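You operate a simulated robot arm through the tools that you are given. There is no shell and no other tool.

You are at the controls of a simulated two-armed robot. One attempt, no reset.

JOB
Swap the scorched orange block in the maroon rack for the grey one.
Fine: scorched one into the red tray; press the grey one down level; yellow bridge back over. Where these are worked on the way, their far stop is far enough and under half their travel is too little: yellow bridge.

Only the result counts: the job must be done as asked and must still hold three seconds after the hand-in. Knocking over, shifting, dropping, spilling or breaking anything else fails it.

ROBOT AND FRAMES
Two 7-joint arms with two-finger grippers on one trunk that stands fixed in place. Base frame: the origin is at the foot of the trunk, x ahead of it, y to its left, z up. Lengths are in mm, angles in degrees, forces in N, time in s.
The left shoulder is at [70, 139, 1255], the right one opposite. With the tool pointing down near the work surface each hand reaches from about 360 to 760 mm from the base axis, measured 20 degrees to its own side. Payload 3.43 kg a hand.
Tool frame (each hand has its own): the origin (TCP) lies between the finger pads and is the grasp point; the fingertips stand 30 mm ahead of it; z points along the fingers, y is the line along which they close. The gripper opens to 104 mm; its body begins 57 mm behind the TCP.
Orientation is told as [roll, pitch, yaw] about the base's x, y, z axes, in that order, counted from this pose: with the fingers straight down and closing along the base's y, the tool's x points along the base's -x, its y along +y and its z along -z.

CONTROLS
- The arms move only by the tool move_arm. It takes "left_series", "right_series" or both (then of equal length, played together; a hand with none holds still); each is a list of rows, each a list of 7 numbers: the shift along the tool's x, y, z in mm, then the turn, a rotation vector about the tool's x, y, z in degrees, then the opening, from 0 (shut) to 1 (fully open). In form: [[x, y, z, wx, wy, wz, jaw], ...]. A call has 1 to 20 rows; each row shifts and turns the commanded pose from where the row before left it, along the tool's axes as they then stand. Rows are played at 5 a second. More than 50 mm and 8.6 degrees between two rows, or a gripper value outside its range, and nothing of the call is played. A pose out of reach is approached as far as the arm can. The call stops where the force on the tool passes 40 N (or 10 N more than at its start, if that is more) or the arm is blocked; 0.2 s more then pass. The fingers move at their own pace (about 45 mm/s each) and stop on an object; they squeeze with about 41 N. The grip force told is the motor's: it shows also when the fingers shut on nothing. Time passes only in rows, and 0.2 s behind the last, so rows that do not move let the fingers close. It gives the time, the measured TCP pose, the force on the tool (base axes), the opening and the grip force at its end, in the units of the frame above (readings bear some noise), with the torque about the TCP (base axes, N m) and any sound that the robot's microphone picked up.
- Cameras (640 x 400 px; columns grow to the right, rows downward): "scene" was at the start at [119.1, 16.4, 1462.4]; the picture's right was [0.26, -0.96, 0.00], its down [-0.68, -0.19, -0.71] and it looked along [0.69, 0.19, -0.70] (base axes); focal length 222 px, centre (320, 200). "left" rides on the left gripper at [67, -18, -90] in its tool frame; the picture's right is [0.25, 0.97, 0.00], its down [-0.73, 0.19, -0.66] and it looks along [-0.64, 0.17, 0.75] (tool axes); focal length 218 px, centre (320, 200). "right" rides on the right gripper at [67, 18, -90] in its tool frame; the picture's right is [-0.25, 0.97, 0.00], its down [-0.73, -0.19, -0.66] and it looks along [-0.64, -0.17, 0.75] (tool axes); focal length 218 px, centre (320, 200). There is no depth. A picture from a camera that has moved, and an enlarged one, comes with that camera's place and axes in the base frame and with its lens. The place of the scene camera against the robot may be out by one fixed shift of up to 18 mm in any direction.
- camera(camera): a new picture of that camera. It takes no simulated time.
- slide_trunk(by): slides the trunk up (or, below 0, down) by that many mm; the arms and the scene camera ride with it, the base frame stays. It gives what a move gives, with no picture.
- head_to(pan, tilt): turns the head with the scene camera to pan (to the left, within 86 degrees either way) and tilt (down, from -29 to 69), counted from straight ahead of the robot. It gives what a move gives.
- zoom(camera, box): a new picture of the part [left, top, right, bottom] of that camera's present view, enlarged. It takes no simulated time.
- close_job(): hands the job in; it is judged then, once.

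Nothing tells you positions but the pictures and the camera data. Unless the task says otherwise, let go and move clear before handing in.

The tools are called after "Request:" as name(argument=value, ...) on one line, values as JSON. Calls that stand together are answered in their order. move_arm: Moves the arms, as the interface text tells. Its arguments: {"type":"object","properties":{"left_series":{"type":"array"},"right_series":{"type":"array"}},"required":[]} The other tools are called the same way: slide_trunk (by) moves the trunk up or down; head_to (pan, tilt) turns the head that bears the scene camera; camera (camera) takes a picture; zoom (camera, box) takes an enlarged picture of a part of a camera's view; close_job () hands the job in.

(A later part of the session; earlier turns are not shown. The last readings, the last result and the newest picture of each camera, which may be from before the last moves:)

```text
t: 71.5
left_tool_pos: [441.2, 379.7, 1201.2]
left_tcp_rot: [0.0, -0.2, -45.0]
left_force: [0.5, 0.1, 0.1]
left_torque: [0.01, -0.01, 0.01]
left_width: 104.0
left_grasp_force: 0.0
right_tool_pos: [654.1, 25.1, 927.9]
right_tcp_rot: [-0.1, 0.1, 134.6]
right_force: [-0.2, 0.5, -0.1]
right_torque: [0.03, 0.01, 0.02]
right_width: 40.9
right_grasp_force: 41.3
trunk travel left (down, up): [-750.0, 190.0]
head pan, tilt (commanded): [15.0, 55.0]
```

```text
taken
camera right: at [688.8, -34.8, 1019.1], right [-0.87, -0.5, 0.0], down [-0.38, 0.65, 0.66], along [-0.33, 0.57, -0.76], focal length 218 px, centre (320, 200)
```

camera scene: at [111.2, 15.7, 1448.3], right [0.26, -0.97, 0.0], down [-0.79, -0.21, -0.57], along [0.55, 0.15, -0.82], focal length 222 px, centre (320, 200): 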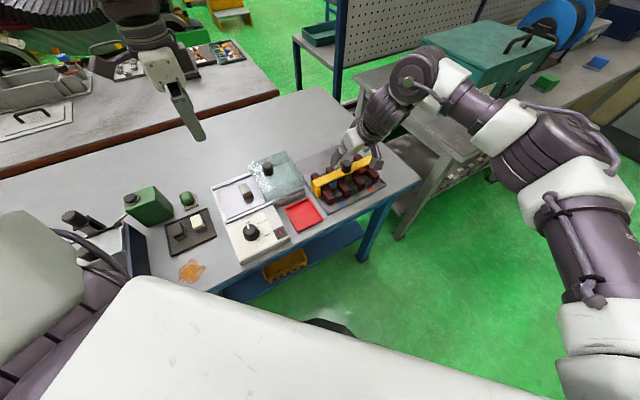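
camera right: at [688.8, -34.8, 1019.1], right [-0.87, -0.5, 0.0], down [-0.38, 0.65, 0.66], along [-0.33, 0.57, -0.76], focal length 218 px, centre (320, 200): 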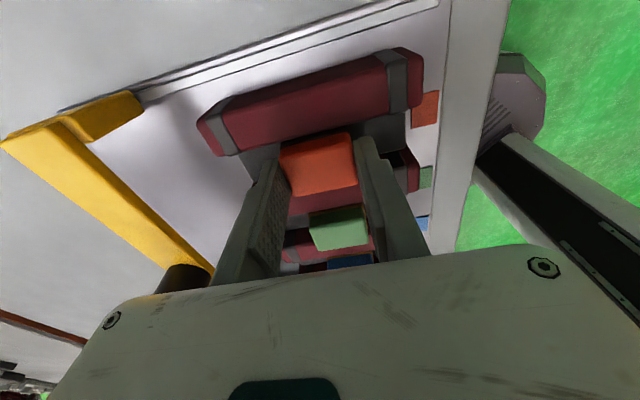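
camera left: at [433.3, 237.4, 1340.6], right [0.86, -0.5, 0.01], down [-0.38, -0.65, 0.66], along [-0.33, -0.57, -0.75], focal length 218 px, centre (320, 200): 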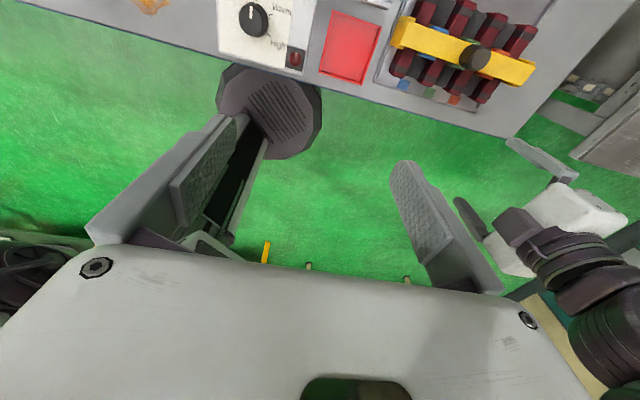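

The block is held at 41 mm with no side load. I'll lift it straight up slowly.

Request:
move_arm(right_series=[[0, 0, -5, 0, 0, 0, 0], [0, 0, -10, 0, 0, 0, 0], [0, 0, -15, 0, 0, 0, 0], [0, 0, -20, 0, 0, 0, 0], [0, 0, -25, 0, 0, 0, 0], [0, 0, -25, 0, 0, 0, 0]])

Request:
camera(camera="right")

Request:
zoom(camera="scene", box=[290, 100, 410, 200])

```text
t: 72.9
left_tool_pos: [439.8, 379.0, 1201.4]
left_tcp_rot: [0.0, -0.3, -45.0]
left_force: [-0.1, -0.2, -0.8]
left_torque: [0.01, 0.0, 0.0]
left_width: 104.3
left_grasp_force: 0.1
right_tool_pos: [652.5, 24.2, 1029.1]
right_tcp_rot: [0.0, 0.1, 134.7]
right_force: [0.1, 0.5, -1.8]
right_torque: [-0.01, -0.02, -0.02]
right_width: 40.9
right_grasp_force: 41.0
trunk travel left (down, up): [-750.0, 190.0]
head pan, tilt (commanded): [15.0, 55.0]
```

```text
taken
camera right: at [687.8, -35.5, 1118.9], right [-0.87, -0.5, 0.0], down [-0.38, 0.65, 0.66], along [-0.33, 0.57, -0.75], focal length 218 px, centre (320, 200)
```

right: 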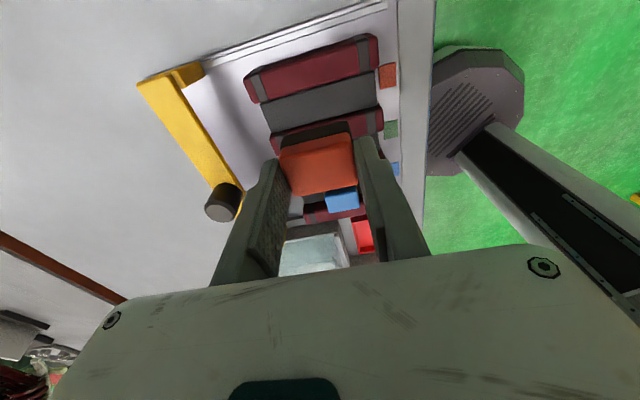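

```text
4.00 times, centred on (350, 150) of scene
camera zoom: at [109.5, 13.6, 1448.5], right [0.26, -0.97, 0.0], down [-0.79, -0.21, -0.57], along [0.55, 0.15, -0.82], focal length 887 px, centre (200, 400)
```

zoom: 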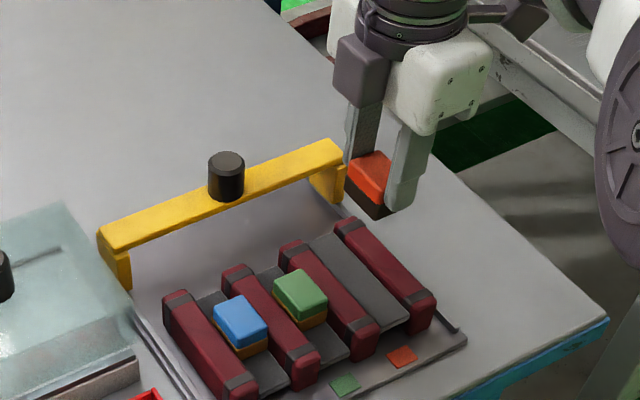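

The orange block came out cleanly and shows its blackened base. I'll zoom to see how far it hangs below the fingertips before setting it in the tray.

Request:
zoom(camera="scene", box=[330, 90, 390, 160])

Request:
zoom(camera="right", box=[230, 20, 410, 140])

Request:
zoom(camera="left", box=[200, 0, 400, 130])

```text
5.71 times, centred on (360, 125) of scene
camera zoom: at [109.5, 13.6, 1448.5], right [0.26, -0.97, 0.0], down [-0.79, -0.21, -0.57], along [0.55, 0.15, -0.82], focal length 1267 px, centre (91, 629)
```

zoom: 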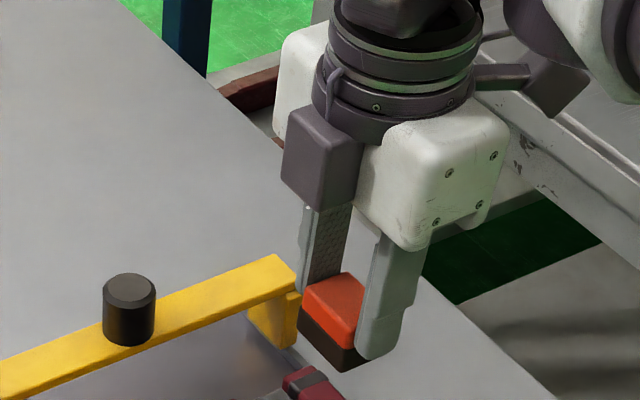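

```text
3.33 times, centred on (320, 80) of right
camera zoom: at [687.8, -35.5, 1118.9], right [-0.87, -0.5, 0.0], down [-0.38, 0.65, 0.66], along [-0.33, 0.57, -0.75], focal length 728 px, centre (320, 600)
```

zoom: 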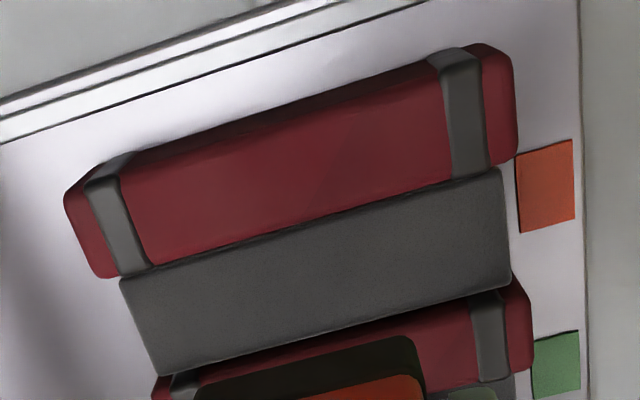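

```text
3.08 times, centred on (300, 65) of left
camera zoom: at [379.3, 414.6, 1290.4], right [0.51, 0.86, 0.0], down [0.65, -0.38, 0.66], along [0.57, -0.33, -0.75], focal length 672 px, centre (382, 615)
```

zoom: 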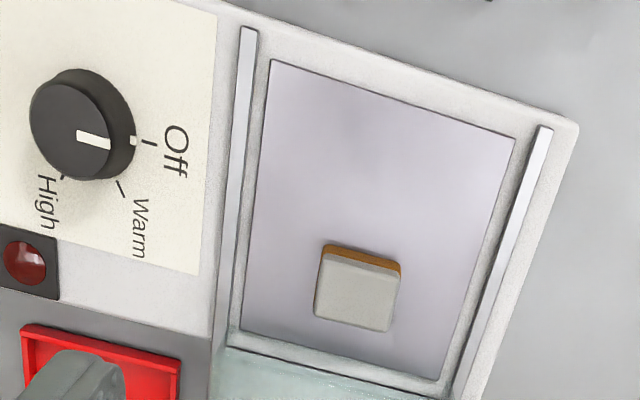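

The block's bottom is about level with the fingertips, and the red tray's centre works out near (450, 160). I'll carry the orange block up and over to above the tray's right part.

Request:
move_arm(right_series=[[0, 0, -36, 0, 0, 0, 0], [0, 0, -35, 0, 0, 0, 0], [-36.6, 7.9, 0, 0, 0, 0, 0], [-36.6, 7.9, 0, 0, 0, 0, 0], [-36.6, 7.9, 0, 0, 0, 0, 0], [-36.6, 7.9, 0, 0, 0, 0, 0], [-36.6, 7.9, 0, 0, 0, 0, 0], [-36.3, 7.9, 0, 0, 0, 0, 0]])

Request:
camera(camera="right")

```text
t: 74.7
left_tool_pos: [440.4, 379.8, 1200.9]
left_tcp_rot: [0.1, -0.2, -44.9]
left_force: [0.1, -1.5, 0.6]
left_torque: [0.02, -0.02, 0.02]
left_width: 103.7
left_grasp_force: 0.1
right_tool_pos: [583.3, 88.2, 1094.4]
right_tcp_rot: [0.0, 0.1, 134.8]
right_force: [0.2, -0.4, -0.9]
right_torque: [-0.01, 0.01, -0.01]
right_width: 40.8
right_grasp_force: 41.2
right hand out of reach, approached as far as the arm can: row 5, 6, 7, 8
trunk travel left (down, up): [-750.0, 190.0]
head pan, tilt (commanded): [15.0, 55.0]
```

```text
taken
camera right: at [618.4, 27.7, 1184.1], right [-0.87, -0.5, 0.0], down [-0.38, 0.65, 0.66], along [-0.33, 0.57, -0.75], focal length 218 px, centre (320, 200)
```

right: 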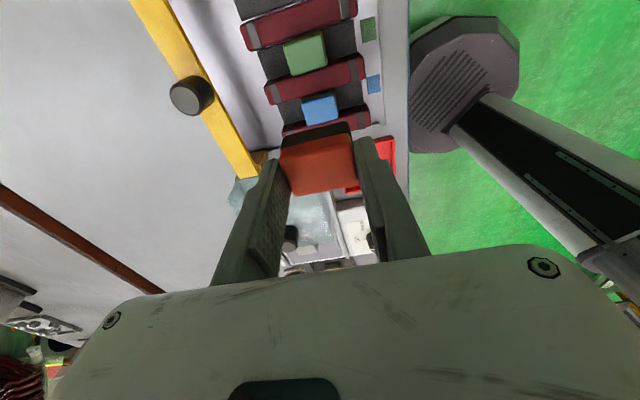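

The straight path grazes the right arm's limit near (583, 88). I'll go around it: first straight toward the robot, then across to the tray.

Request:
move_arm(right_series=[[-24.3, 24.3, 0, 0, 0, 0, 0], [-24.3, 24.3, 0, 0, 0, 0, 0], [-24.3, 24.3, 0, 0, 0, 0, 0], [-26.2, -14.9, 0, 0, 0, 0, 0], [-26.2, -14.9, 0, 0, 0, 0, 0]])

Request:
camera(camera="right")

```text
t: 75.9
left_tool_pos: [440.2, 379.8, 1200.6]
left_tcp_rot: [0.0, -0.2, -45.0]
left_force: [0.4, -0.4, 0.0]
left_torque: [0.01, 0.01, -0.01]
left_width: 103.9
left_grasp_force: 0.0
right_tool_pos: [587.7, 91.6, 1086.3]
right_tcp_rot: [-0.1, 0.0, 134.7]
right_force: [1.2, 0.4, -0.2]
right_torque: [-0.03, 0.03, 0.01]
right_width: 40.7
right_grasp_force: 41.1
right hand out of reach, approached as far as the arm can: row 1, 2, 3, 4, 5
trunk travel left (down, up): [-750.0, 190.0]
head pan, tilt (commanded): [15.0, 55.0]
```

```text
taken
camera right: at [622.6, 32.1, 1177.2], right [-0.87, -0.5, 0.0], down [-0.38, 0.65, 0.66], along [-0.33, 0.57, -0.75], focal length 218 px, centre (320, 200)
```

right: 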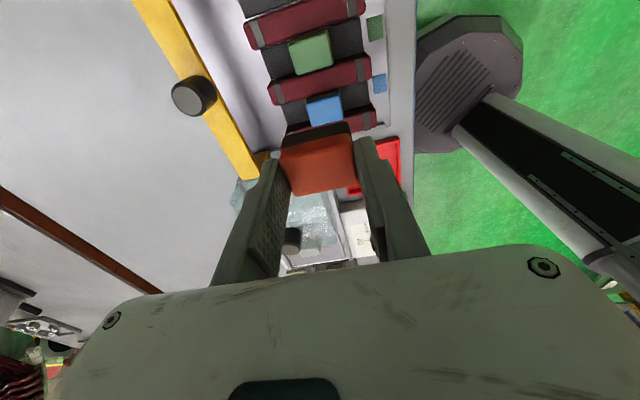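

The hand is wedged against some limit here and won't go back either. I'll test whether a small change of yaw frees it.

Request:
move_arm(right_series=[[0, 0, 0, 0, 0, 8, 0], [0, 0, 0, 0, 0, 8, 0]])

Request:
move_arm(right_series=[[0, 0, 0, 0, 0, -8, 0], [0, 0, 0, 0, 0, -8, 0], [0, 0, 0, 0, 0, -8, 0], [0, 0, 0, 0, 0, -8, 0]])

```text
t: 76.5
left_tool_pos: [439.6, 379.3, 1201.2]
left_tcp_rot: [0.1, -0.2, -45.1]
left_force: [0.2, 0.4, 0.2]
left_torque: [0.01, 0.01, -0.01]
left_width: 104.1
left_grasp_force: 0.0
right_tool_pos: [588.0, 91.8, 1086.7]
right_tcp_rot: [0.0, 0.0, 118.6]
right_force: [0.7, -0.7, -1.1]
right_torque: [-0.03, -0.01, -0.02]
right_width: 41.0
right_grasp_force: 41.3
trunk travel left (down, up): [-750.0, 190.0]
head pan, tilt (commanded): [15.0, 55.0]
```

```text
t: 77.5
left_tool_pos: [440.4, 379.4, 1200.5]
left_tcp_rot: [0.0, -0.2, -45.0]
left_force: [-0.5, 0.1, -0.7]
left_torque: [0.03, 0.0, 0.03]
left_width: 103.7
left_grasp_force: 0.0
right_tool_pos: [588.1, 92.1, 1087.6]
right_tcp_rot: [0.0, 0.2, 150.9]
right_force: [-0.6, 0.3, -1.0]
right_torque: [0.0, 0.0, 0.02]
right_width: 41.0
right_grasp_force: 41.3
trunk travel left (down, up): [-750.0, 190.0]
head pan, tilt (commanded): [15.0, 55.0]
```

Yaw is free here, so the last wrist joint is not the cause. I'll look at the right arm's posture from the head.

Request:
head_to(pan=-25, tilt=25)

Request:
camera(camera="scene")

Request:
head_to(pan=-50, tilt=40)

Request:
camera(camera="scene")

```text
t: 78.6
left_tool_pos: [439.0, 378.9, 1200.7]
left_tcp_rot: [0.0, -0.2, -45.0]
left_force: [-0.1, 0.0, 0.7]
left_torque: [0.01, -0.01, 0.0]
left_width: 103.9
left_grasp_force: 0.0
right_tool_pos: [587.7, 90.7, 1087.1]
right_tcp_rot: [0.1, 0.1, 150.7]
right_force: [0.2, -0.6, -0.5]
right_torque: [0.0, -0.01, -0.01]
right_width: 40.9
right_grasp_force: 41.5
trunk travel left (down, up): [-750.0, 190.0]
head pan, tilt (commanded): [-25.0, 25.0]
```

```text
taken
camera scene: at [124.0, -43.9, 1492.4], right [-0.42, -0.91, 0.0], down [-0.38, 0.18, -0.91], along [0.82, -0.38, -0.42], focal length 222 px, centre (320, 200)
```

scene: 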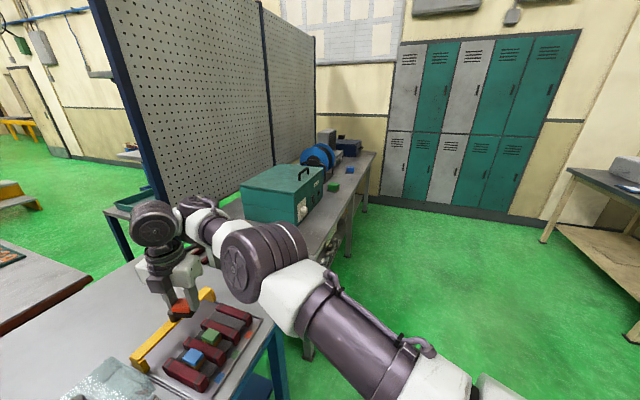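

```text
t: 79.5
left_tool_pos: [439.5, 380.7, 1199.2]
left_tcp_rot: [0.0, -0.3, -44.9]
left_force: [-0.4, -0.5, -0.7]
left_torque: [0.02, -0.01, -0.02]
left_width: 104.0
left_grasp_force: 0.0
right_tool_pos: [588.1, 91.7, 1086.9]
right_tcp_rot: [0.0, 0.0, 150.7]
right_force: [0.3, -0.1, -0.4]
right_torque: [0.02, -0.04, -0.03]
right_width: 41.0
right_grasp_force: 40.7
trunk travel left (down, up): [-750.0, 190.0]
head pan, tilt (commanded): [-50.0, 40.0]
```

```text
taken
camera scene: at [95.2, -70.1, 1469.2], right [-0.77, -0.64, 0.0], down [-0.41, 0.49, -0.77], along [0.49, -0.59, -0.64], focal length 222 px, centre (320, 200)
```

scene: 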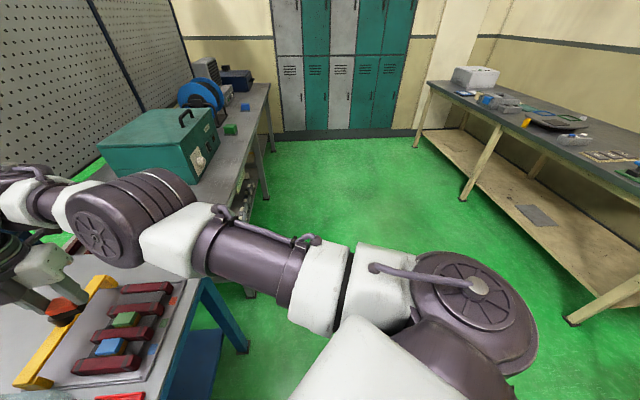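

The forearm is horizontal here, so the wrist-bend joint is at its limit; lowering the hand relative to the shoulder should free it. I'll restore yaw 135, go down to z = 1005, and then move back toward the tray.

Request:
move_arm(right_series=[[0, 0, 20, 0, 0, 8, 0], [0, 0, 30, 0, 0, 7.7, 0], [0, 0, 32, 0, 0, 0, 0], [-24.3, 24.3, 0, 0, 0, 0, 0], [-24.3, 24.3, 0, 0, 0, 0, 0]])

```text
t: 80.7
left_tool_pos: [440.2, 380.5, 1200.5]
left_tcp_rot: [0.0, -0.1, -45.0]
left_force: [0.9, 0.4, -0.3]
left_torque: [0.0, 0.01, 0.04]
left_width: 104.0
left_grasp_force: 0.1
right_tool_pos: [577.1, 92.0, 1005.3]
right_tcp_rot: [0.2, -0.1, 135.1]
right_force: [-0.4, -0.1, -1.0]
right_torque: [-0.02, 0.0, -0.01]
right_width: 41.0
right_grasp_force: 40.9
right hand out of reach, approached as far as the arm can: row 4, 5
trunk travel left (down, up): [-750.0, 190.0]
head pan, tilt (commanded): [-50.0, 40.0]
```

Still wedged at (577, 92). Earlier the straight line between (424, 185) and (559, -65) was free at this yaw, so I'll back out to its right end and follow it inward, passing over the tray.

Request:
move_arm(right_series=[[0, 0, -40, 0, 0, 0, 0], [0, 0, -45, 0, 0, 0, 0], [24.6, 30.9, 0, 0, 0, 0, 0], [24.6, 30.9, 0, 0, 0, 0, 0], [24.6, 30.9, 0, 0, 0, 0, 0], [24.6, 30.9, 0, 0, 0, 0, 0]])

Request:
move_arm(right_series=[[-38.5, -11, 0, 0, 0, 0, 0], [-38.5, -11, 0, 0, 0, 0, 0], [-38.5, -11, 0, 0, 0, 0, 0], [-38.5, -11, 0, 0, 0, 0, 0]])

```text
t: 82.1
left_tool_pos: [440.9, 378.4, 1200.7]
left_tcp_rot: [0.0, -0.2, -45.0]
left_force: [-0.6, 0.6, 1.0]
left_torque: [0.01, 0.03, 0.01]
left_width: 104.1
left_grasp_force: 0.0
right_tool_pos: [636.3, -37.4, 1086.9]
right_tcp_rot: [0.1, 0.0, 135.0]
right_force: [0.7, -0.6, 0.3]
right_torque: [0.02, 0.01, 0.0]
right_width: 40.6
right_grasp_force: 40.9
right hand out of reach, approached as far as the arm can: row 2, 3, 4, 5, 6
trunk travel left (down, up): [-750.0, 190.0]
head pan, tilt (commanded): [-50.0, 40.0]
```

```text
t: 83.1
left_tool_pos: [439.5, 380.4, 1201.6]
left_tcp_rot: [-0.1, -0.2, -45.0]
left_force: [0.2, 1.0, 0.2]
left_torque: [0.02, 0.01, 0.0]
left_width: 104.0
left_grasp_force: 0.2
right_tool_pos: [581.4, 88.2, 1089.1]
right_tcp_rot: [-0.1, 0.2, 135.0]
right_force: [-0.1, 0.4, -0.4]
right_torque: [-0.01, -0.01, -0.01]
right_width: 41.0
right_grasp_force: 41.2
right hand out of reach, approached as far as the arm can: row 1, 2, 4
trunk travel left (down, up): [-750.0, 190.0]
head pan, tilt (commanded): [-50.0, 40.0]
```

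Now the right arm refuses to fold inward at all, having slipped into a nearly straight posture when I reached for the far stop. I'll look closely at its elbow from two directions to decide how to fold it back.

Request:
camera(camera="scene")

Request:
head_to(pan=-10, tilt=30)

Request:
camera(camera="scene")

```text
taken
camera scene: at [94.9, -69.5, 1469.2], right [-0.77, -0.64, 0.0], down [-0.41, 0.49, -0.77], along [0.49, -0.59, -0.64], focal length 222 px, centre (320, 200)
```

scene: 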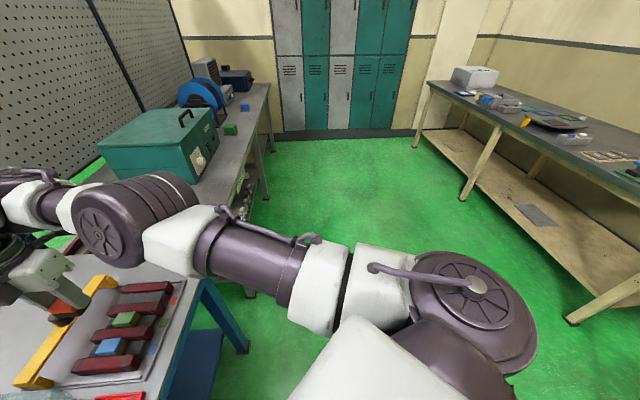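

```text
t: 84.2
left_tool_pos: [440.2, 380.0, 1201.4]
left_tcp_rot: [0.1, -0.1, -45.0]
left_force: [0.6, -0.2, -0.8]
left_torque: [-0.01, 0.01, 0.02]
left_width: 104.0
left_grasp_force: 0.1
right_tool_pos: [581.4, 86.7, 1088.1]
right_tcp_rot: [-0.1, 0.0, 135.1]
right_force: [-0.6, 0.7, -1.0]
right_torque: [0.01, -0.01, 0.0]
right_width: 40.6
right_grasp_force: 41.0
trunk travel left (down, up): [-750.0, 190.0]
head pan, tilt (commanded): [-10.0, 30.0]
```

```text
taken
camera scene: at [129.4, -20.6, 1484.5], right [-0.17, -0.98, 0.0], down [-0.49, 0.09, -0.87], along [0.85, -0.15, -0.5], focal length 222 px, centre (320, 200)
```

scene: 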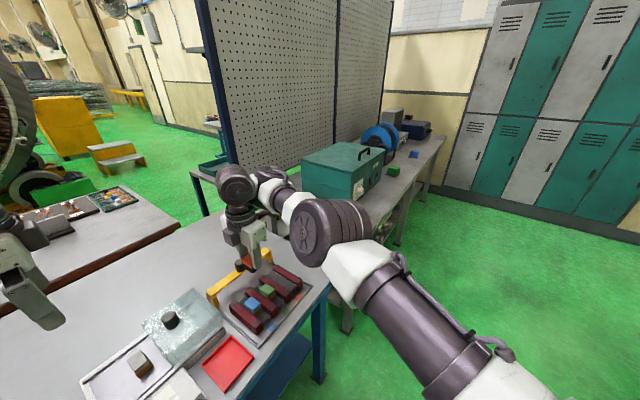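

I'll zoom in on the elbow and shoulder to understand the joint axes.

Request:
zoom(camera="scene", box=[200, 140, 540, 400])

Request:
head_to(pan=-70, tilt=45)

Request:
camera(camera="scene")

```text
1.54 times, centred on (370, 270) of scene
camera zoom: at [129.4, -20.6, 1484.5], right [-0.17, -0.98, 0.0], down [-0.49, 0.09, -0.87], along [0.85, -0.15, -0.5], focal length 341 px, centre (243, 92)
```

zoom: 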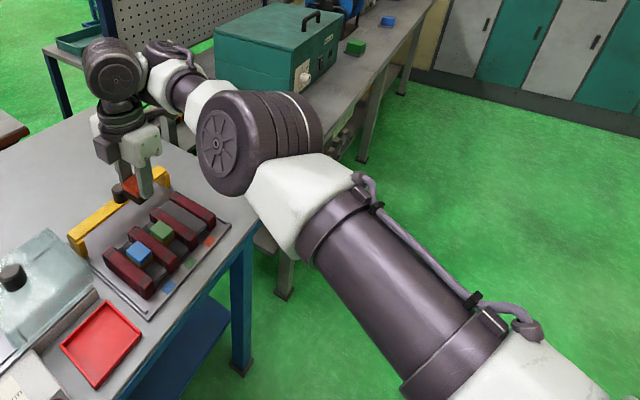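

```text
t: 85.5
left_tool_pos: [438.9, 379.5, 1200.9]
left_tcp_rot: [0.0, -0.2, -45.0]
left_force: [0.6, -0.5, 0.3]
left_torque: [0.01, 0.02, 0.01]
left_width: 103.8
left_grasp_force: 0.0
right_tool_pos: [582.4, 88.5, 1087.8]
right_tcp_rot: [-0.1, 0.0, 135.0]
right_force: [0.6, -0.2, -0.2]
right_torque: [-0.03, -0.01, 0.0]
right_width: 41.0
right_grasp_force: 41.7
trunk travel left (down, up): [-750.0, 190.0]
head pan, tilt (commanded): [-70.0, 45.0]
```

```text
taken
camera scene: at [68.4, -81.5, 1461.9], right [-0.94, -0.34, 0.0], down [-0.24, 0.66, -0.71], along [0.24, -0.66, -0.71], focal length 222 px, centre (320, 200)
```

scene: 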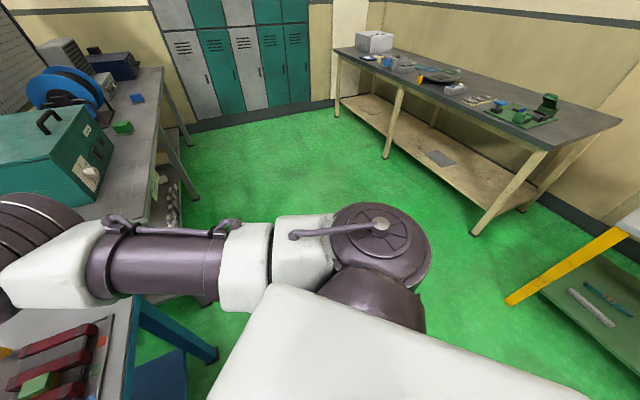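

The right upper arm lies nearly level, with the elbow turned sideways. Before anything drastic, I'll test whether small slow steps get through where large ones did not.

Request:
move_arm(right_series=[[-2.8, 2.8, 0, 0, 0, 0, 0], [-2.8, 2.8, 0, 0, 0, 0, 0], [-2.8, 2.8, 0, 0, 0, 0, 0], [-2.8, 2.8, 0, 0, 0, 0, 0], [-2.8, 2.8, 0, 0, 0, 0, 0], [-2.8, 2.8, 0, 0, 0, 0, 0], [-2.8, 2.8, 0, 0, 0, 0, 0], [-2.8, 2.8, 0, 0, 0, 0, 0]])

```text
t: 87.2
left_tool_pos: [439.7, 379.6, 1201.9]
left_tcp_rot: [0.0, -0.3, -45.0]
left_force: [0.2, -0.6, 0.7]
left_torque: [0.05, 0.0, -0.01]
left_width: 103.8
left_grasp_force: 0.0
right_tool_pos: [582.1, 88.4, 1087.1]
right_tcp_rot: [0.0, 0.1, 134.9]
right_force: [0.0, 0.0, -0.4]
right_torque: [0.0, -0.03, -0.01]
right_width: 40.9
right_grasp_force: 41.0
right hand out of reach, approached as far as the arm can: row 1, 2, 3, 4, 5, 6, 7, 8
trunk travel left (down, up): [-750.0, 190.0]
head pan, tilt (commanded): [-70.0, 45.0]
```

Slow steps change nothing, so it is a true joint limit. I'll tilt the fingers outward a little to relieve the wrist bend and try folding inward again.

Request:
move_arm(right_series=[[0, 0, 0, 8, 0, 0, 0], [0, 0, 0, 8, 0, 0, 0]])

Request:
move_arm(right_series=[[-14, 13.5, -4, 0, 0, 0, 0], [-14, 13.5, -4, 0, 0, 0, 0], [-14, 13.5, -4, 0, 0, 0, 0]])

```text
t: 87.8
left_tool_pos: [441.1, 379.7, 1200.6]
left_tcp_rot: [-0.1, 0.0, -45.0]
left_force: [0.7, -1.3, -0.2]
left_torque: [0.03, 0.03, -0.02]
left_width: 104.1
left_grasp_force: 0.1
right_tool_pos: [637.3, 108.8, 1098.8]
right_tcp_rot: [-11.7, 0.1, 135.2]
right_force: [-1.1, 0.9, -0.2]
right_torque: [0.02, 0.07, 0.03]
right_width: 40.9
right_grasp_force: 40.9
right hand out of reach, approached as far as the arm can: row 1, 2
trunk travel left (down, up): [-750.0, 190.0]
head pan, tilt (commanded): [-70.0, 45.0]
```

```text
t: 88.7
left_tool_pos: [441.3, 379.8, 1199.3]
left_tcp_rot: [-0.1, -0.1, -45.1]
left_force: [-0.4, -0.2, 0.1]
left_torque: [0.01, 0.02, 0.01]
left_width: 104.0
left_grasp_force: 0.1
right_tool_pos: [613.3, 116.6, 1100.3]
right_tcp_rot: [-11.6, 0.0, 135.1]
right_force: [1.0, -0.2, -0.7]
right_torque: [0.0, 0.0, -0.01]
right_width: 40.9
right_grasp_force: 40.7
right hand out of reach, approached as far as the arm can: row 1, 2, 3
trunk travel left (down, up): [-750.0, 190.0]
head pan, tilt (commanded): [-70.0, 45.0]
```

To plan a way out I need the arm's joint layout. I'll take a close look at the right forearm and wrist from the head.

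Request:
head_to(pan=-5, tilt=25)

Request:
zoom(camera="scene", box=[200, 120, 460, 290])

Request:
camera(camera="left")

```text
t: 90.0
left_tool_pos: [440.2, 380.4, 1201.5]
left_tcp_rot: [0.0, -0.2, -45.0]
left_force: [0.5, -0.1, 0.0]
left_torque: [0.03, 0.01, 0.0]
left_width: 103.9
left_grasp_force: 0.0
right_tool_pos: [613.9, 118.1, 1101.6]
right_tcp_rot: [-11.6, 0.0, 135.1]
right_force: [-0.7, -0.9, -0.4]
right_torque: [-0.03, 0.03, 0.02]
right_width: 40.6
right_grasp_force: 40.8
trunk travel left (down, up): [-750.0, 190.0]
head pan, tilt (commanded): [-5.0, 25.0]
```

```text
2.35 times, centred on (330, 205) of scene
camera zoom: at [132.2, -13.1, 1492.4], right [-0.09, -1.0, 0.0], down [-0.42, 0.04, -0.91], along [0.9, -0.08, -0.42], focal length 522 px, centre (296, 188)
```

zoom: 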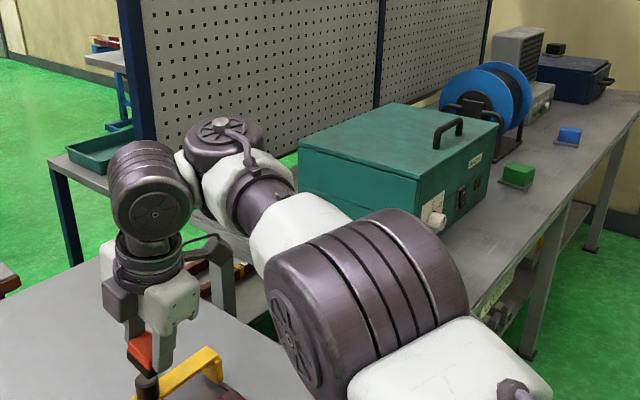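

```text
taken
camera left: at [379.8, 414.7, 1290.2], right [0.51, 0.86, 0.0], down [0.65, -0.38, 0.66], along [0.57, -0.33, -0.75], focal length 218 px, centre (320, 200)
```

left: 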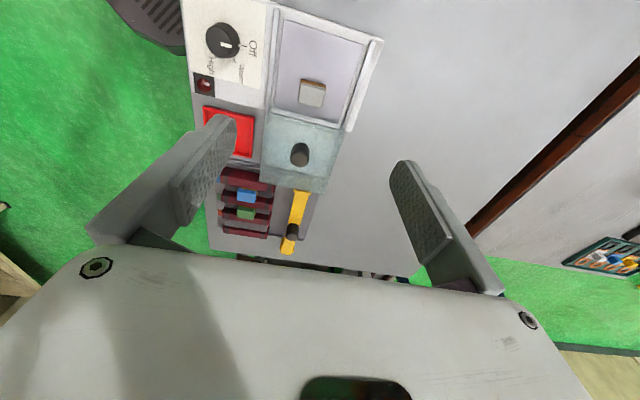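

The wrist joints are near-parallel in this posture, which explains the lock. I'll level the tool again and then try rolling the hand sideways about the forearm, watching which direction is free.

Request:
move_arm(right_series=[[0, 20, 0, -5.8, 0, 0, 0], [0, 20, 0, -5.8, 0, 0, 0]])

Request:
move_arm(right_series=[[0, 0, 0, 3.5, -7.2, 0, 0], [0, 0, 0, 3.5, -7.2, 0, 0], [0, 0, 0, 3.5, -7.2, 0, 0]])

```text
t: 90.6
left_tool_pos: [440.7, 379.2, 1199.9]
left_tcp_rot: [-0.1, -0.2, -45.1]
left_force: [1.1, 1.3, 0.2]
left_torque: [0.0, 0.01, -0.03]
left_width: 104.2
left_grasp_force: 0.0
right_tool_pos: [585.2, 88.4, 1096.2]
right_tcp_rot: [0.0, -0.1, 135.0]
right_force: [-0.3, -0.5, -0.9]
right_torque: [0.03, 0.01, -0.01]
right_width: 40.8
right_grasp_force: 40.8
trunk travel left (down, up): [-750.0, 190.0]
head pan, tilt (commanded): [-5.0, 25.0]
```

```text
t: 91.4
left_tool_pos: [441.0, 379.1, 1200.0]
left_tcp_rot: [0.1, -0.1, -45.0]
left_force: [0.3, -0.1, -0.5]
left_torque: [0.0, -0.03, -0.04]
left_width: 103.7
left_grasp_force: 0.1
right_tool_pos: [592.6, 92.2, 1094.8]
right_tcp_rot: [-11.2, -21.6, 137.2]
right_force: [0.1, -0.6, -0.6]
right_torque: [-0.01, 0.0, 0.05]
right_width: 40.7
right_grasp_force: 40.9
right hand out of reach, approached as far as the arm can: row 2
trunk travel left (down, up): [-750.0, 190.0]
head pan, tilt (commanded): [-5.0, 25.0]
```

Rolling the fingers to the left went through. In this rolled posture I'll try retreating along the forearm to fold the elbow.

Request:
move_arm(right_series=[[-8.9, 18, 0, 0, 0, 0, 0], [-8.9, 18, 0, 0, 0, 0, 0], [-8.9, 18, 0, 0, 0, 0, 0]])

```text
t: 92.2
left_tool_pos: [440.8, 380.0, 1199.8]
left_tcp_rot: [0.0, -0.2, -45.1]
left_force: [-0.2, 0.0, -0.3]
left_torque: [-0.02, -0.01, 0.02]
left_width: 104.0
left_grasp_force: 0.0
right_tool_pos: [590.9, 92.4, 1096.4]
right_tcp_rot: [-10.9, -21.5, 137.2]
right_force: [-0.3, 0.5, -0.9]
right_torque: [-0.03, 0.0, 0.02]
right_width: 40.8
right_grasp_force: 40.8
right hand out of reach, approached as far as the arm can: row 1, 2, 3
trunk travel left (down, up): [-750.0, 190.0]
head pan, tilt (commanded): [-5.0, 25.0]
```

Still locked that way. I'll roll the other way, past vertical, and test again.

Request:
move_arm(right_series=[[0, 0, 0, -3.6, 7.1, -0.3, 0], [0, 0, 0, -3.6, 7.1, -0.3, 0], [0, 0, 0, -3.6, 7.1, -0.3, 0], [0, 0, 0, -3.6, 7.1, -0.3, 0], [0, 0, 0, -3.6, 7.1, -0.3, 0], [0, 0, 0, -3.6, 7.1, -0.3, 0]])

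Request:
zoom(camera="scene", box=[200, 120, 460, 290])

```text
t: 93.6
left_tool_pos: [438.6, 379.2, 1199.7]
left_tcp_rot: [0.0, -0.2, -45.0]
left_force: [0.0, -1.2, -1.6]
left_torque: [-0.02, 0.01, -0.02]
left_width: 104.0
left_grasp_force: 0.0
right_tool_pos: [615.2, 21.2, 1114.5]
right_tcp_rot: [11.6, 21.0, 139.2]
right_force: [-0.4, 0.0, -1.4]
right_torque: [-0.02, 0.01, 0.02]
right_width: 41.0
right_grasp_force: 41.2
right hand out of reach, approached as far as the arm can: row 4, 5, 6
trunk travel left (down, up): [-750.0, 190.0]
head pan, tilt (commanded): [-5.0, 25.0]
```

```text
2.35 times, centred on (330, 205) of scene
camera zoom: at [132.1, -12.8, 1492.5], right [-0.09, -1.0, 0.0], down [-0.42, 0.04, -0.91], along [0.9, -0.08, -0.42], focal length 522 px, centre (296, 188)
```

zoom: 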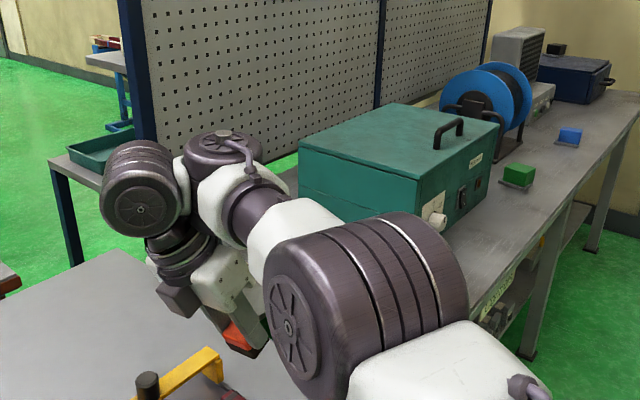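

The arm's body joints stay put while only the wrist turns, so I should unfold it on its own side where it has freedom. I'll level the hand and carry the block out to the right, then fold back near the original posture.

Request:
move_arm(right_series=[[0, 0, 0, 3.6, -7.1, 0.3, 0], [0, 0, 0, 3.6, -7.1, 0.3, 0], [0, 0, 0, 3.6, -7.1, 0.3, 0]])

Request:
move_arm(right_series=[[27, 20, -5, 0, 0, 0, 0], [27, 20, -5, 0, 0, 0, 0], [27, 20, -5, 0, 0, 0, 0], [27, 20, -5, 0, 0, 0, 0], [27, 20, -5, 0, 0, 0, 0], [27, 20, -5, 0, 0, 0, 0]])

```text
t: 94.4
left_tool_pos: [439.0, 379.9, 1200.3]
left_tcp_rot: [0.0, -0.1, -45.1]
left_force: [-1.0, -0.2, 0.0]
left_torque: [-0.02, -0.01, -0.01]
left_width: 104.0
left_grasp_force: 0.0
right_tool_pos: [617.5, 21.4, 1113.0]
right_tcp_rot: [0.1, -0.2, 136.1]
right_force: [-0.8, 0.8, -0.6]
right_torque: [-0.02, 0.0, 0.02]
right_width: 40.7
right_grasp_force: 41.1
trunk travel left (down, up): [-750.0, 190.0]
head pan, tilt (commanded): [-5.0, 25.0]
```

```text
t: 95.8
left_tool_pos: [439.9, 377.7, 1201.1]
left_tcp_rot: [-0.1, -0.1, -45.0]
left_force: [-0.6, -0.6, 0.4]
left_torque: [0.0, 0.01, 0.03]
left_width: 103.8
left_grasp_force: 0.0
right_tool_pos: [667.3, -174.4, 1136.5]
right_tcp_rot: [0.0, -0.1, 136.0]
right_force: [-0.8, -0.1, -1.5]
right_torque: [0.04, -0.01, 0.0]
right_width: 40.8
right_grasp_force: 40.9
right hand out of reach, approached as far as the arm can: row 1, 2, 3, 5
trunk travel left (down, up): [-750.0, 190.0]
head pan, tilt (commanded): [-5.0, 25.0]
```

The hand is out to the right at (667, -174). Now I'll fold straight in toward the robot.

Request:
move_arm(right_series=[[-28.8, 27.8, 0, 0, 0, 0, 0], [-28.8, 27.8, 0, 0, 0, 0, 0], [-28.8, 27.8, 0, 0, 0, 0, 0], [-28.8, 27.8, 0, 0, 0, 0, 0]])

Request:
head_to(pan=-35, tilt=30)

Request:
camera(camera="scene")

```text
t: 96.8
left_tool_pos: [439.3, 379.3, 1198.9]
left_tcp_rot: [-0.1, -0.3, -45.0]
left_force: [0.3, 0.3, -0.2]
left_torque: [0.0, 0.01, 0.01]
left_width: 103.9
left_grasp_force: 0.1
right_tool_pos: [666.4, -172.3, 1131.5]
right_tcp_rot: [0.0, -0.3, 136.2]
right_force: [0.6, -0.1, -0.9]
right_torque: [0.03, 0.0, -0.02]
right_width: 41.0
right_grasp_force: 41.1
right hand out of reach, approached as far as the arm can: row 1, 2, 3, 4
trunk travel left (down, up): [-750.0, 190.0]
head pan, tilt (commanded): [-5.0, 25.0]
```

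```text
t: 97.8
left_tool_pos: [441.5, 378.8, 1199.9]
left_tcp_rot: [0.0, -0.2, -45.0]
left_force: [0.5, -0.5, -0.2]
left_torque: [-0.03, -0.02, -0.01]
left_width: 103.9
left_grasp_force: 0.1
right_tool_pos: [664.1, -172.6, 1131.7]
right_tcp_rot: [0.1, -0.2, 136.2]
right_force: [0.7, -0.6, -0.8]
right_torque: [0.01, 0.0, 0.0]
right_width: 40.7
right_grasp_force: 41.2
trunk travel left (down, up): [-750.0, 190.0]
head pan, tilt (commanded): [-35.0, 30.0]
```

```text
taken
camera scene: at [114.7, -56.9, 1484.5], right [-0.57, -0.82, 0.0], down [-0.41, 0.29, -0.87], along [0.71, -0.5, -0.5], focal length 222 px, centre (320, 200)
```

scene: 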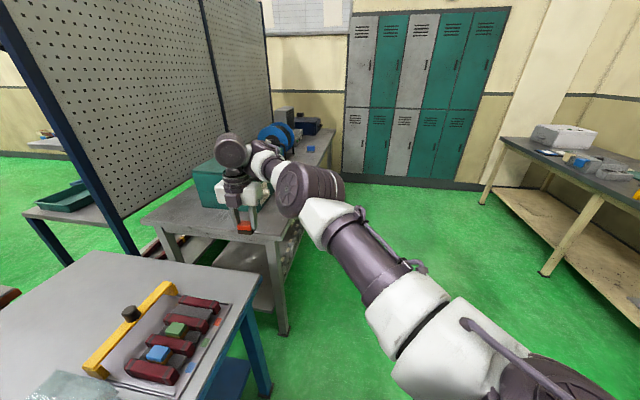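

It still won't fold because the first wrist joint is bent hard left. Pushing the hand outward should straighten that joint, after which folding should work; I'll extend 80 mm along the forearm and then retreat.

Request:
move_arm(right_series=[[21.9, -15.2, 0, 0, 0, 0, 0], [21.9, -15.2, 0, 0, 0, 0, 0], [21.9, -15.2, 0, 0, 0, 0, 0]])

Request:
zoom(camera="scene", box=[180, 90, 440, 260])

Request:
move_arm(right_series=[[-21.9, 15.2, 0, 0, 0, 0, 0], [-21.9, 15.2, 0, 0, 0, 0, 0], [-21.9, 15.2, 0, 0, 0, 0, 0], [-21.9, 15.2, 0, 0, 0, 0, 0], [-21.9, 15.2, 0, 0, 0, 0, 0], [-21.9, 15.2, 0, 0, 0, 0, 0]])

Request:
zoom(camera="scene", box=[180, 90, 440, 260])

```text
t: 98.6
left_tool_pos: [440.4, 379.1, 1201.7]
left_tcp_rot: [0.0, -0.2, -45.1]
left_force: [-1.4, -1.1, 0.3]
left_torque: [0.0, -0.01, 0.04]
left_width: 104.1
left_grasp_force: 0.0
right_tool_pos: [719.7, -179.4, 1132.4]
right_tcp_rot: [0.1, -0.1, 136.2]
right_force: [0.2, 0.0, -0.9]
right_torque: [-0.01, 0.0, 0.0]
right_width: 41.0
right_grasp_force: 40.7
right hand out of reach, approached as far as the arm can: row 3
trunk travel left (down, up): [-750.0, 190.0]
head pan, tilt (commanded): [-35.0, 30.0]
```

```text
2.35 times, centred on (310, 175) of scene
camera zoom: at [114.1, -57.1, 1484.5], right [-0.57, -0.82, 0.0], down [-0.41, 0.29, -0.87], along [0.71, -0.5, -0.5], focal length 522 px, centre (344, 259)
```

zoom: 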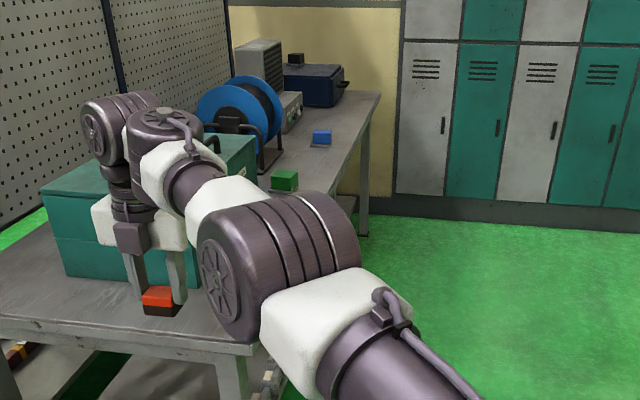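

```text
t: 100.0
left_tool_pos: [441.3, 379.7, 1199.5]
left_tcp_rot: [-0.1, -0.2, -44.9]
left_force: [-0.1, -0.1, -0.8]
left_torque: [0.0, -0.04, -0.02]
left_width: 104.0
left_grasp_force: 0.1
right_tool_pos: [665.0, -163.4, 1124.7]
right_tcp_rot: [0.1, -0.2, 136.1]
right_force: [-0.3, 0.3, -1.0]
right_torque: [0.01, 0.0, 0.0]
right_width: 41.0
right_grasp_force: 41.3
right hand out of reach, approached as far as the arm can: row 3, 4, 5, 6
trunk travel left (down, up): [-750.0, 190.0]
head pan, tilt (commanded): [-35.0, 30.0]
```

```text
2.35 times, centred on (310, 175) of scene
camera zoom: at [115.0, -56.9, 1484.4], right [-0.57, -0.82, 0.0], down [-0.41, 0.29, -0.87], along [0.71, -0.5, -0.5], focal length 522 px, centre (344, 259)
```

zoom: 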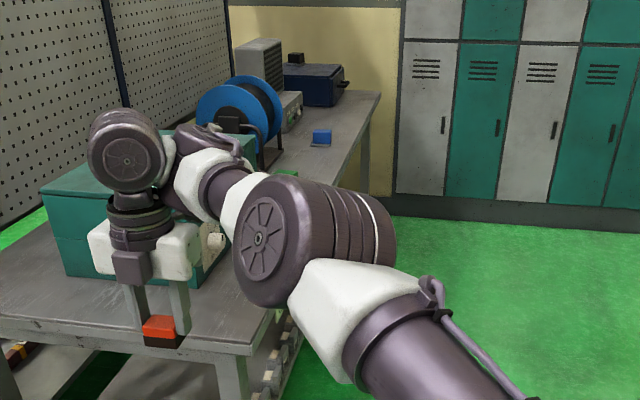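

As predicted, extending unbends that joint and retreating bends it again. I'll extend again, roll the hand sideways at full stretch so the upper arm shares the roll, then retreat and unroll; this should swing the elbow out.

Request:
move_arm(right_series=[[23.6, -14.5, -4, 0, 0, 0, 0], [23.6, -14.5, -4, 0, 0, 0, 0], [-15.9, -20.1, 0, 6.2, -4.9, 0, 0], [-15.9, -20.1, 0, 6.2, -4.9, 0, 0], [-15.9, -20.1, 0, 6.2, -4.9, 0, 0], [-15.9, -20.1, 0, 6.2, -4.9, 0, 0], [-15.9, -20.1, 0, 6.2, -4.9, 0, 0], [-15.9, -20.1, 0, 6.2, -4.9, 0, 0], [-15.9, -20.1, 0, 6.2, -4.9, 0, 0]])

Request:
zoom(camera="scene", box=[160, 70, 460, 270])

```text
t: 102.0
left_tool_pos: [439.9, 379.6, 1200.7]
left_tcp_rot: [0.0, -0.2, -45.0]
left_force: [0.3, 0.1, 0.4]
left_torque: [-0.01, 0.0, -0.01]
left_width: 104.0
left_grasp_force: 0.0
right_tool_pos: [732.9, -16.2, 1204.0]
right_tcp_rot: [-48.7, -30.9, 150.2]
right_force: [0.4, 0.4, -0.3]
right_torque: [0.0, -0.01, -0.02]
right_width: 40.7
right_grasp_force: 40.6
trunk travel left (down, up): [-750.0, 190.0]
head pan, tilt (commanded): [-35.0, 30.0]
```

```text
2.00 times, centred on (310, 170) of scene
camera zoom: at [114.6, -57.0, 1484.5], right [-0.57, -0.82, 0.0], down [-0.41, 0.29, -0.87], along [0.71, -0.5, -0.5], focal length 444 px, centre (340, 260)
```

zoom: 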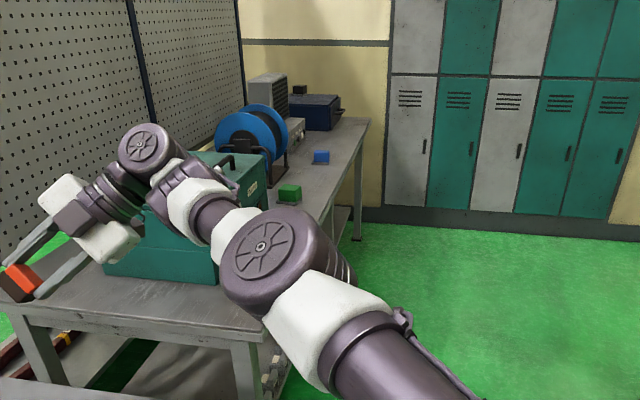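

The elbow has turned upward by some 40 degrees, with no limit flagged. Now I'll fold inward while keeping this hand orientation.

Request:
move_arm(right_series=[[-20.7, 16.4, 0, 0, 0, 0, 0], [-20.7, 16.4, 0, 0, 0, 0, 0], [-20.7, 16.4, 0, 0, 0, 0, 0], [-20.7, 16.4, 0, 0, 0, 0, 0]])

Request:
zoom(camera="scene", box=[160, 70, 460, 270])

```text
t: 103.0
left_tool_pos: [440.6, 378.8, 1200.9]
left_tcp_rot: [0.0, -0.2, -44.9]
left_force: [-0.2, -0.9, -0.6]
left_torque: [0.02, 0.0, -0.04]
left_width: 104.0
left_grasp_force: 0.1
right_tool_pos: [674.2, -13.5, 1203.8]
right_tcp_rot: [-48.4, -30.9, 150.2]
right_force: [0.8, 0.1, -0.4]
right_torque: [-0.03, 0.0, 0.0]
right_width: 40.7
right_grasp_force: 41.1
right hand out of reach, approached as far as the arm can: row 3, 4
trunk travel left (down, up): [-750.0, 190.0]
head pan, tilt (commanded): [-35.0, 30.0]
```

```text
2.00 times, centred on (310, 170) of scene
camera zoom: at [114.9, -57.4, 1484.4], right [-0.57, -0.82, 0.0], down [-0.41, 0.29, -0.87], along [0.71, -0.5, -0.5], focal length 444 px, centre (340, 260)
```

zoom: 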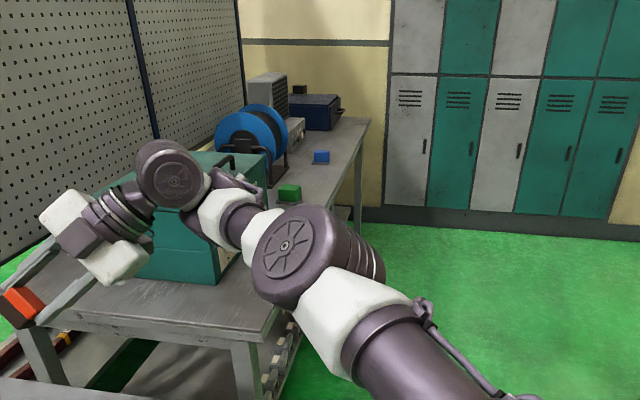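

I now understand the wrist geometry: with the forearm level, that joint flips side, so I must reach out lower, with the arm sloping down, and fold from there. I'll unroll the hand first.

Request:
move_arm(right_series=[[15.9, 20.1, 0, -6.2, 4.9, 0, 0], [15.9, 20.1, 0, -6.2, 4.9, 0, 0], [15.9, 20.1, 0, -6.2, 4.9, 0, 0], [15.9, 20.1, 0, -6.2, 4.9, 0, 0], [15.9, 20.1, 0, -6.2, 4.9, 0, 0], [15.9, 20.1, 0, -6.2, 4.9, 0, 0], [15.9, 20.1, 0, -6.2, 4.9, 0, 0]])

Request:
zoom(camera="scene", box=[160, 70, 460, 270])

```text
t: 104.6
left_tool_pos: [439.9, 378.6, 1200.3]
left_tcp_rot: [-0.1, -0.2, -45.0]
left_force: [-0.2, 1.0, 0.6]
left_torque: [-0.01, -0.02, -0.01]
left_width: 104.1
left_grasp_force: 0.1
right_tool_pos: [661.6, -161.2, 1115.1]
right_tcp_rot: [0.2, 0.0, 136.0]
right_force: [0.2, -0.9, -0.9]
right_torque: [-0.02, -0.02, -0.01]
right_width: 40.9
right_grasp_force: 41.3
trunk travel left (down, up): [-750.0, 190.0]
head pan, tilt (commanded): [-35.0, 30.0]
```

```text
2.00 times, centred on (310, 170) of scene
camera zoom: at [114.6, -57.1, 1484.5], right [-0.57, -0.82, 0.0], down [-0.41, 0.29, -0.87], along [0.71, -0.5, -0.5], focal length 444 px, centre (340, 260)
```

zoom: 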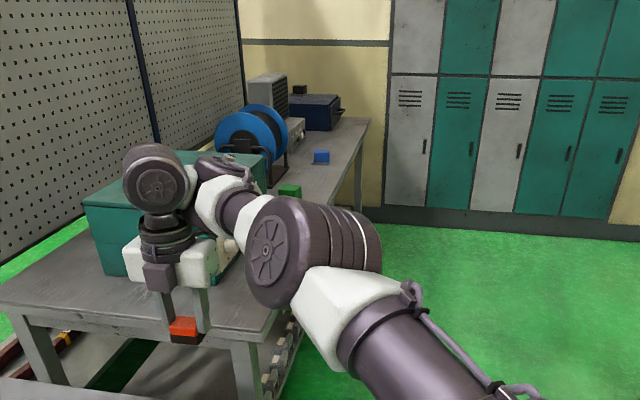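

The hand is level again, still in the bent-wrist posture. I'll lower it to about z = 1000 and then extend fully forward so the joint is forced straight.

Request:
move_arm(right_series=[[0, 0, 38, 0, 0, 0, 0], [0, 0, 38, 0, 0, 0, 0], [0, 0, 38, 0, 0, 0, 0], [21.6, -20.8, 0, 0, 0, 0, 0], [21.6, -20.8, 0, 0, 0, 0, 0], [21.6, -20.8, 0, 0, 0, 0, 0], [21.6, -20.8, 0, 0, 0, 0, 0]])

Request:
zoom(camera="scene", box=[160, 70, 460, 270])

```text
t: 106.2
left_tool_pos: [441.4, 379.0, 1200.5]
left_tcp_rot: [-0.1, -0.2, -45.0]
left_force: [-0.4, -0.3, -0.2]
left_torque: [0.02, 0.03, 0.01]
left_width: 104.1
left_grasp_force: 0.1
right_tool_pos: [721.5, -161.6, 998.9]
right_tcp_rot: [0.0, -0.1, 136.1]
right_force: [-0.4, 0.3, -0.6]
right_torque: [0.02, -0.02, 0.02]
right_width: 41.0
right_grasp_force: 40.7
right hand out of reach, approached as far as the arm can: row 6, 7
trunk travel left (down, up): [-750.0, 190.0]
head pan, tilt (commanded): [-35.0, 30.0]
```

```text
2.00 times, centred on (310, 170) of scene
camera zoom: at [114.4, -58.0, 1484.5], right [-0.57, -0.82, 0.0], down [-0.41, 0.29, -0.87], along [0.71, -0.5, -0.5], focal length 444 px, centre (340, 260)
```

zoom: 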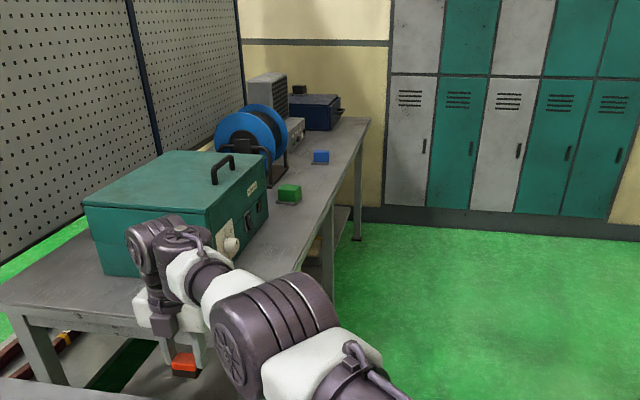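

At full stretch the wrist drum now faces sideways, which is what I want. I'll retreat inward at this height and see whether the elbow folds.

Request:
move_arm(right_series=[[-14.4, 13.9, 0, 0, 0, 0, 0], [-14.4, 13.9, 0, 0, 0, 0, 0], [-14.4, 13.9, 0, 0, 0, 0, 0], [-14.4, 13.9, 0, 0, 0, 0, 0], [-14.4, 13.9, 0, 0, 0, 0, 0], [-14.4, 13.9, 0, 0, 0, 0, 0], [-14.4, 13.9, 0, 0, 0, 0, 0], [-14.4, 13.9, 0, 0, 0, 0, 0]])

Request:
zoom(camera="scene", box=[160, 70, 460, 270])

```text
t: 108.0
left_tool_pos: [440.2, 379.4, 1200.2]
left_tcp_rot: [0.0, -0.2, -45.0]
left_force: [-0.3, 0.3, 0.4]
left_torque: [0.01, 0.02, -0.01]
left_width: 104.2
left_grasp_force: 0.1
right_tool_pos: [659.1, -158.8, 999.9]
right_tcp_rot: [0.1, -0.2, 136.1]
right_force: [-0.8, -0.5, -0.9]
right_torque: [0.01, 0.02, -0.03]
right_width: 40.8
right_grasp_force: 40.6
right hand out of reach, approached as far as the arm can: row 1, 4, 5, 6, 7, 8
trunk travel left (down, up): [-750.0, 190.0]
head pan, tilt (commanded): [-35.0, 30.0]
```

```text
2.00 times, centred on (310, 170) of scene
camera zoom: at [114.7, -57.1, 1484.5], right [-0.57, -0.82, 0.0], down [-0.41, 0.29, -0.87], along [0.71, -0.5, -0.5], focal length 444 px, centre (340, 260)
```

zoom: 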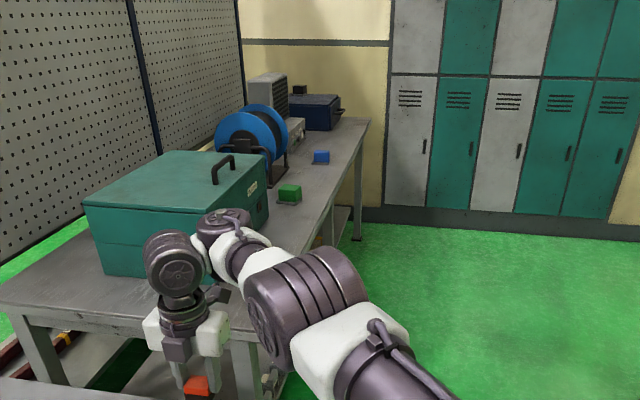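

The joint keeps running back to its left limit. Turning the hand clockwise should drag that joint along, since both turn about the vertical here; I'll rotate the hand clockwise a long way and watch.

Request:
move_arm(right_series=[[0, 0, 0, 0, 0, 8.5, 0], [0, 0, 0, 0, 0, 8.5, 0], [0, 0, 0, 0, 0, 8.5, 0], [0, 0, 0, 0, 0, 8.5, 0], [0, 0, 0, 0, 0, 8.5, 0], [0, 0, 0, 0, 0, 8.5, 0], [0, 0, 0, 0, 0, 8.5, 0], [0, 0, 0, 0, 0, 8.5, 0], [0, 0, 0, 0, 0, 8.5, 0], [0, 0, 0, 0, 0, 8.5, 0], [0, 0, 0, 0, 0, 8.5, 0], [0, 0, 0, 0, 0, 8.5, 0]])

Request:
zoom(camera="scene", box=[160, 70, 460, 270])

```text
t: 110.6
left_tool_pos: [439.5, 380.5, 1201.6]
left_tcp_rot: [0.0, -0.2, -44.9]
left_force: [0.3, -0.1, 0.0]
left_torque: [0.01, 0.01, -0.01]
left_width: 103.9
left_grasp_force: 0.1
right_tool_pos: [661.0, -160.2, 999.5]
right_tcp_rot: [0.0, 0.1, 33.9]
right_force: [-0.4, 0.6, -1.2]
right_torque: [0.01, -0.02, 0.04]
right_width: 40.7
right_grasp_force: 41.1
trunk travel left (down, up): [-750.0, 190.0]
head pan, tilt (commanded): [-35.0, 30.0]
```

```text
2.00 times, centred on (310, 170) of scene
camera zoom: at [114.6, -57.1, 1484.5], right [-0.57, -0.82, 0.0], down [-0.41, 0.29, -0.87], along [0.71, -0.5, -0.5], focal length 444 px, centre (340, 260)
```

zoom: 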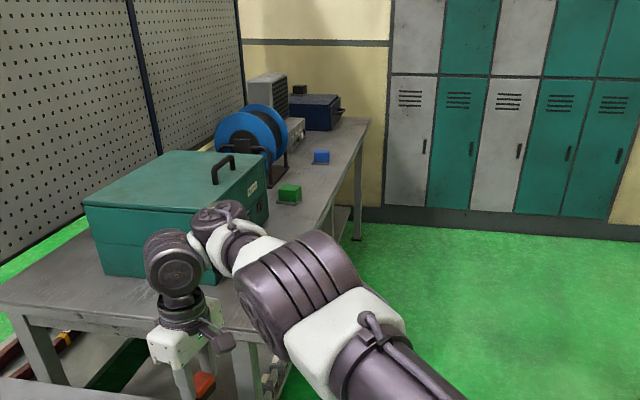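

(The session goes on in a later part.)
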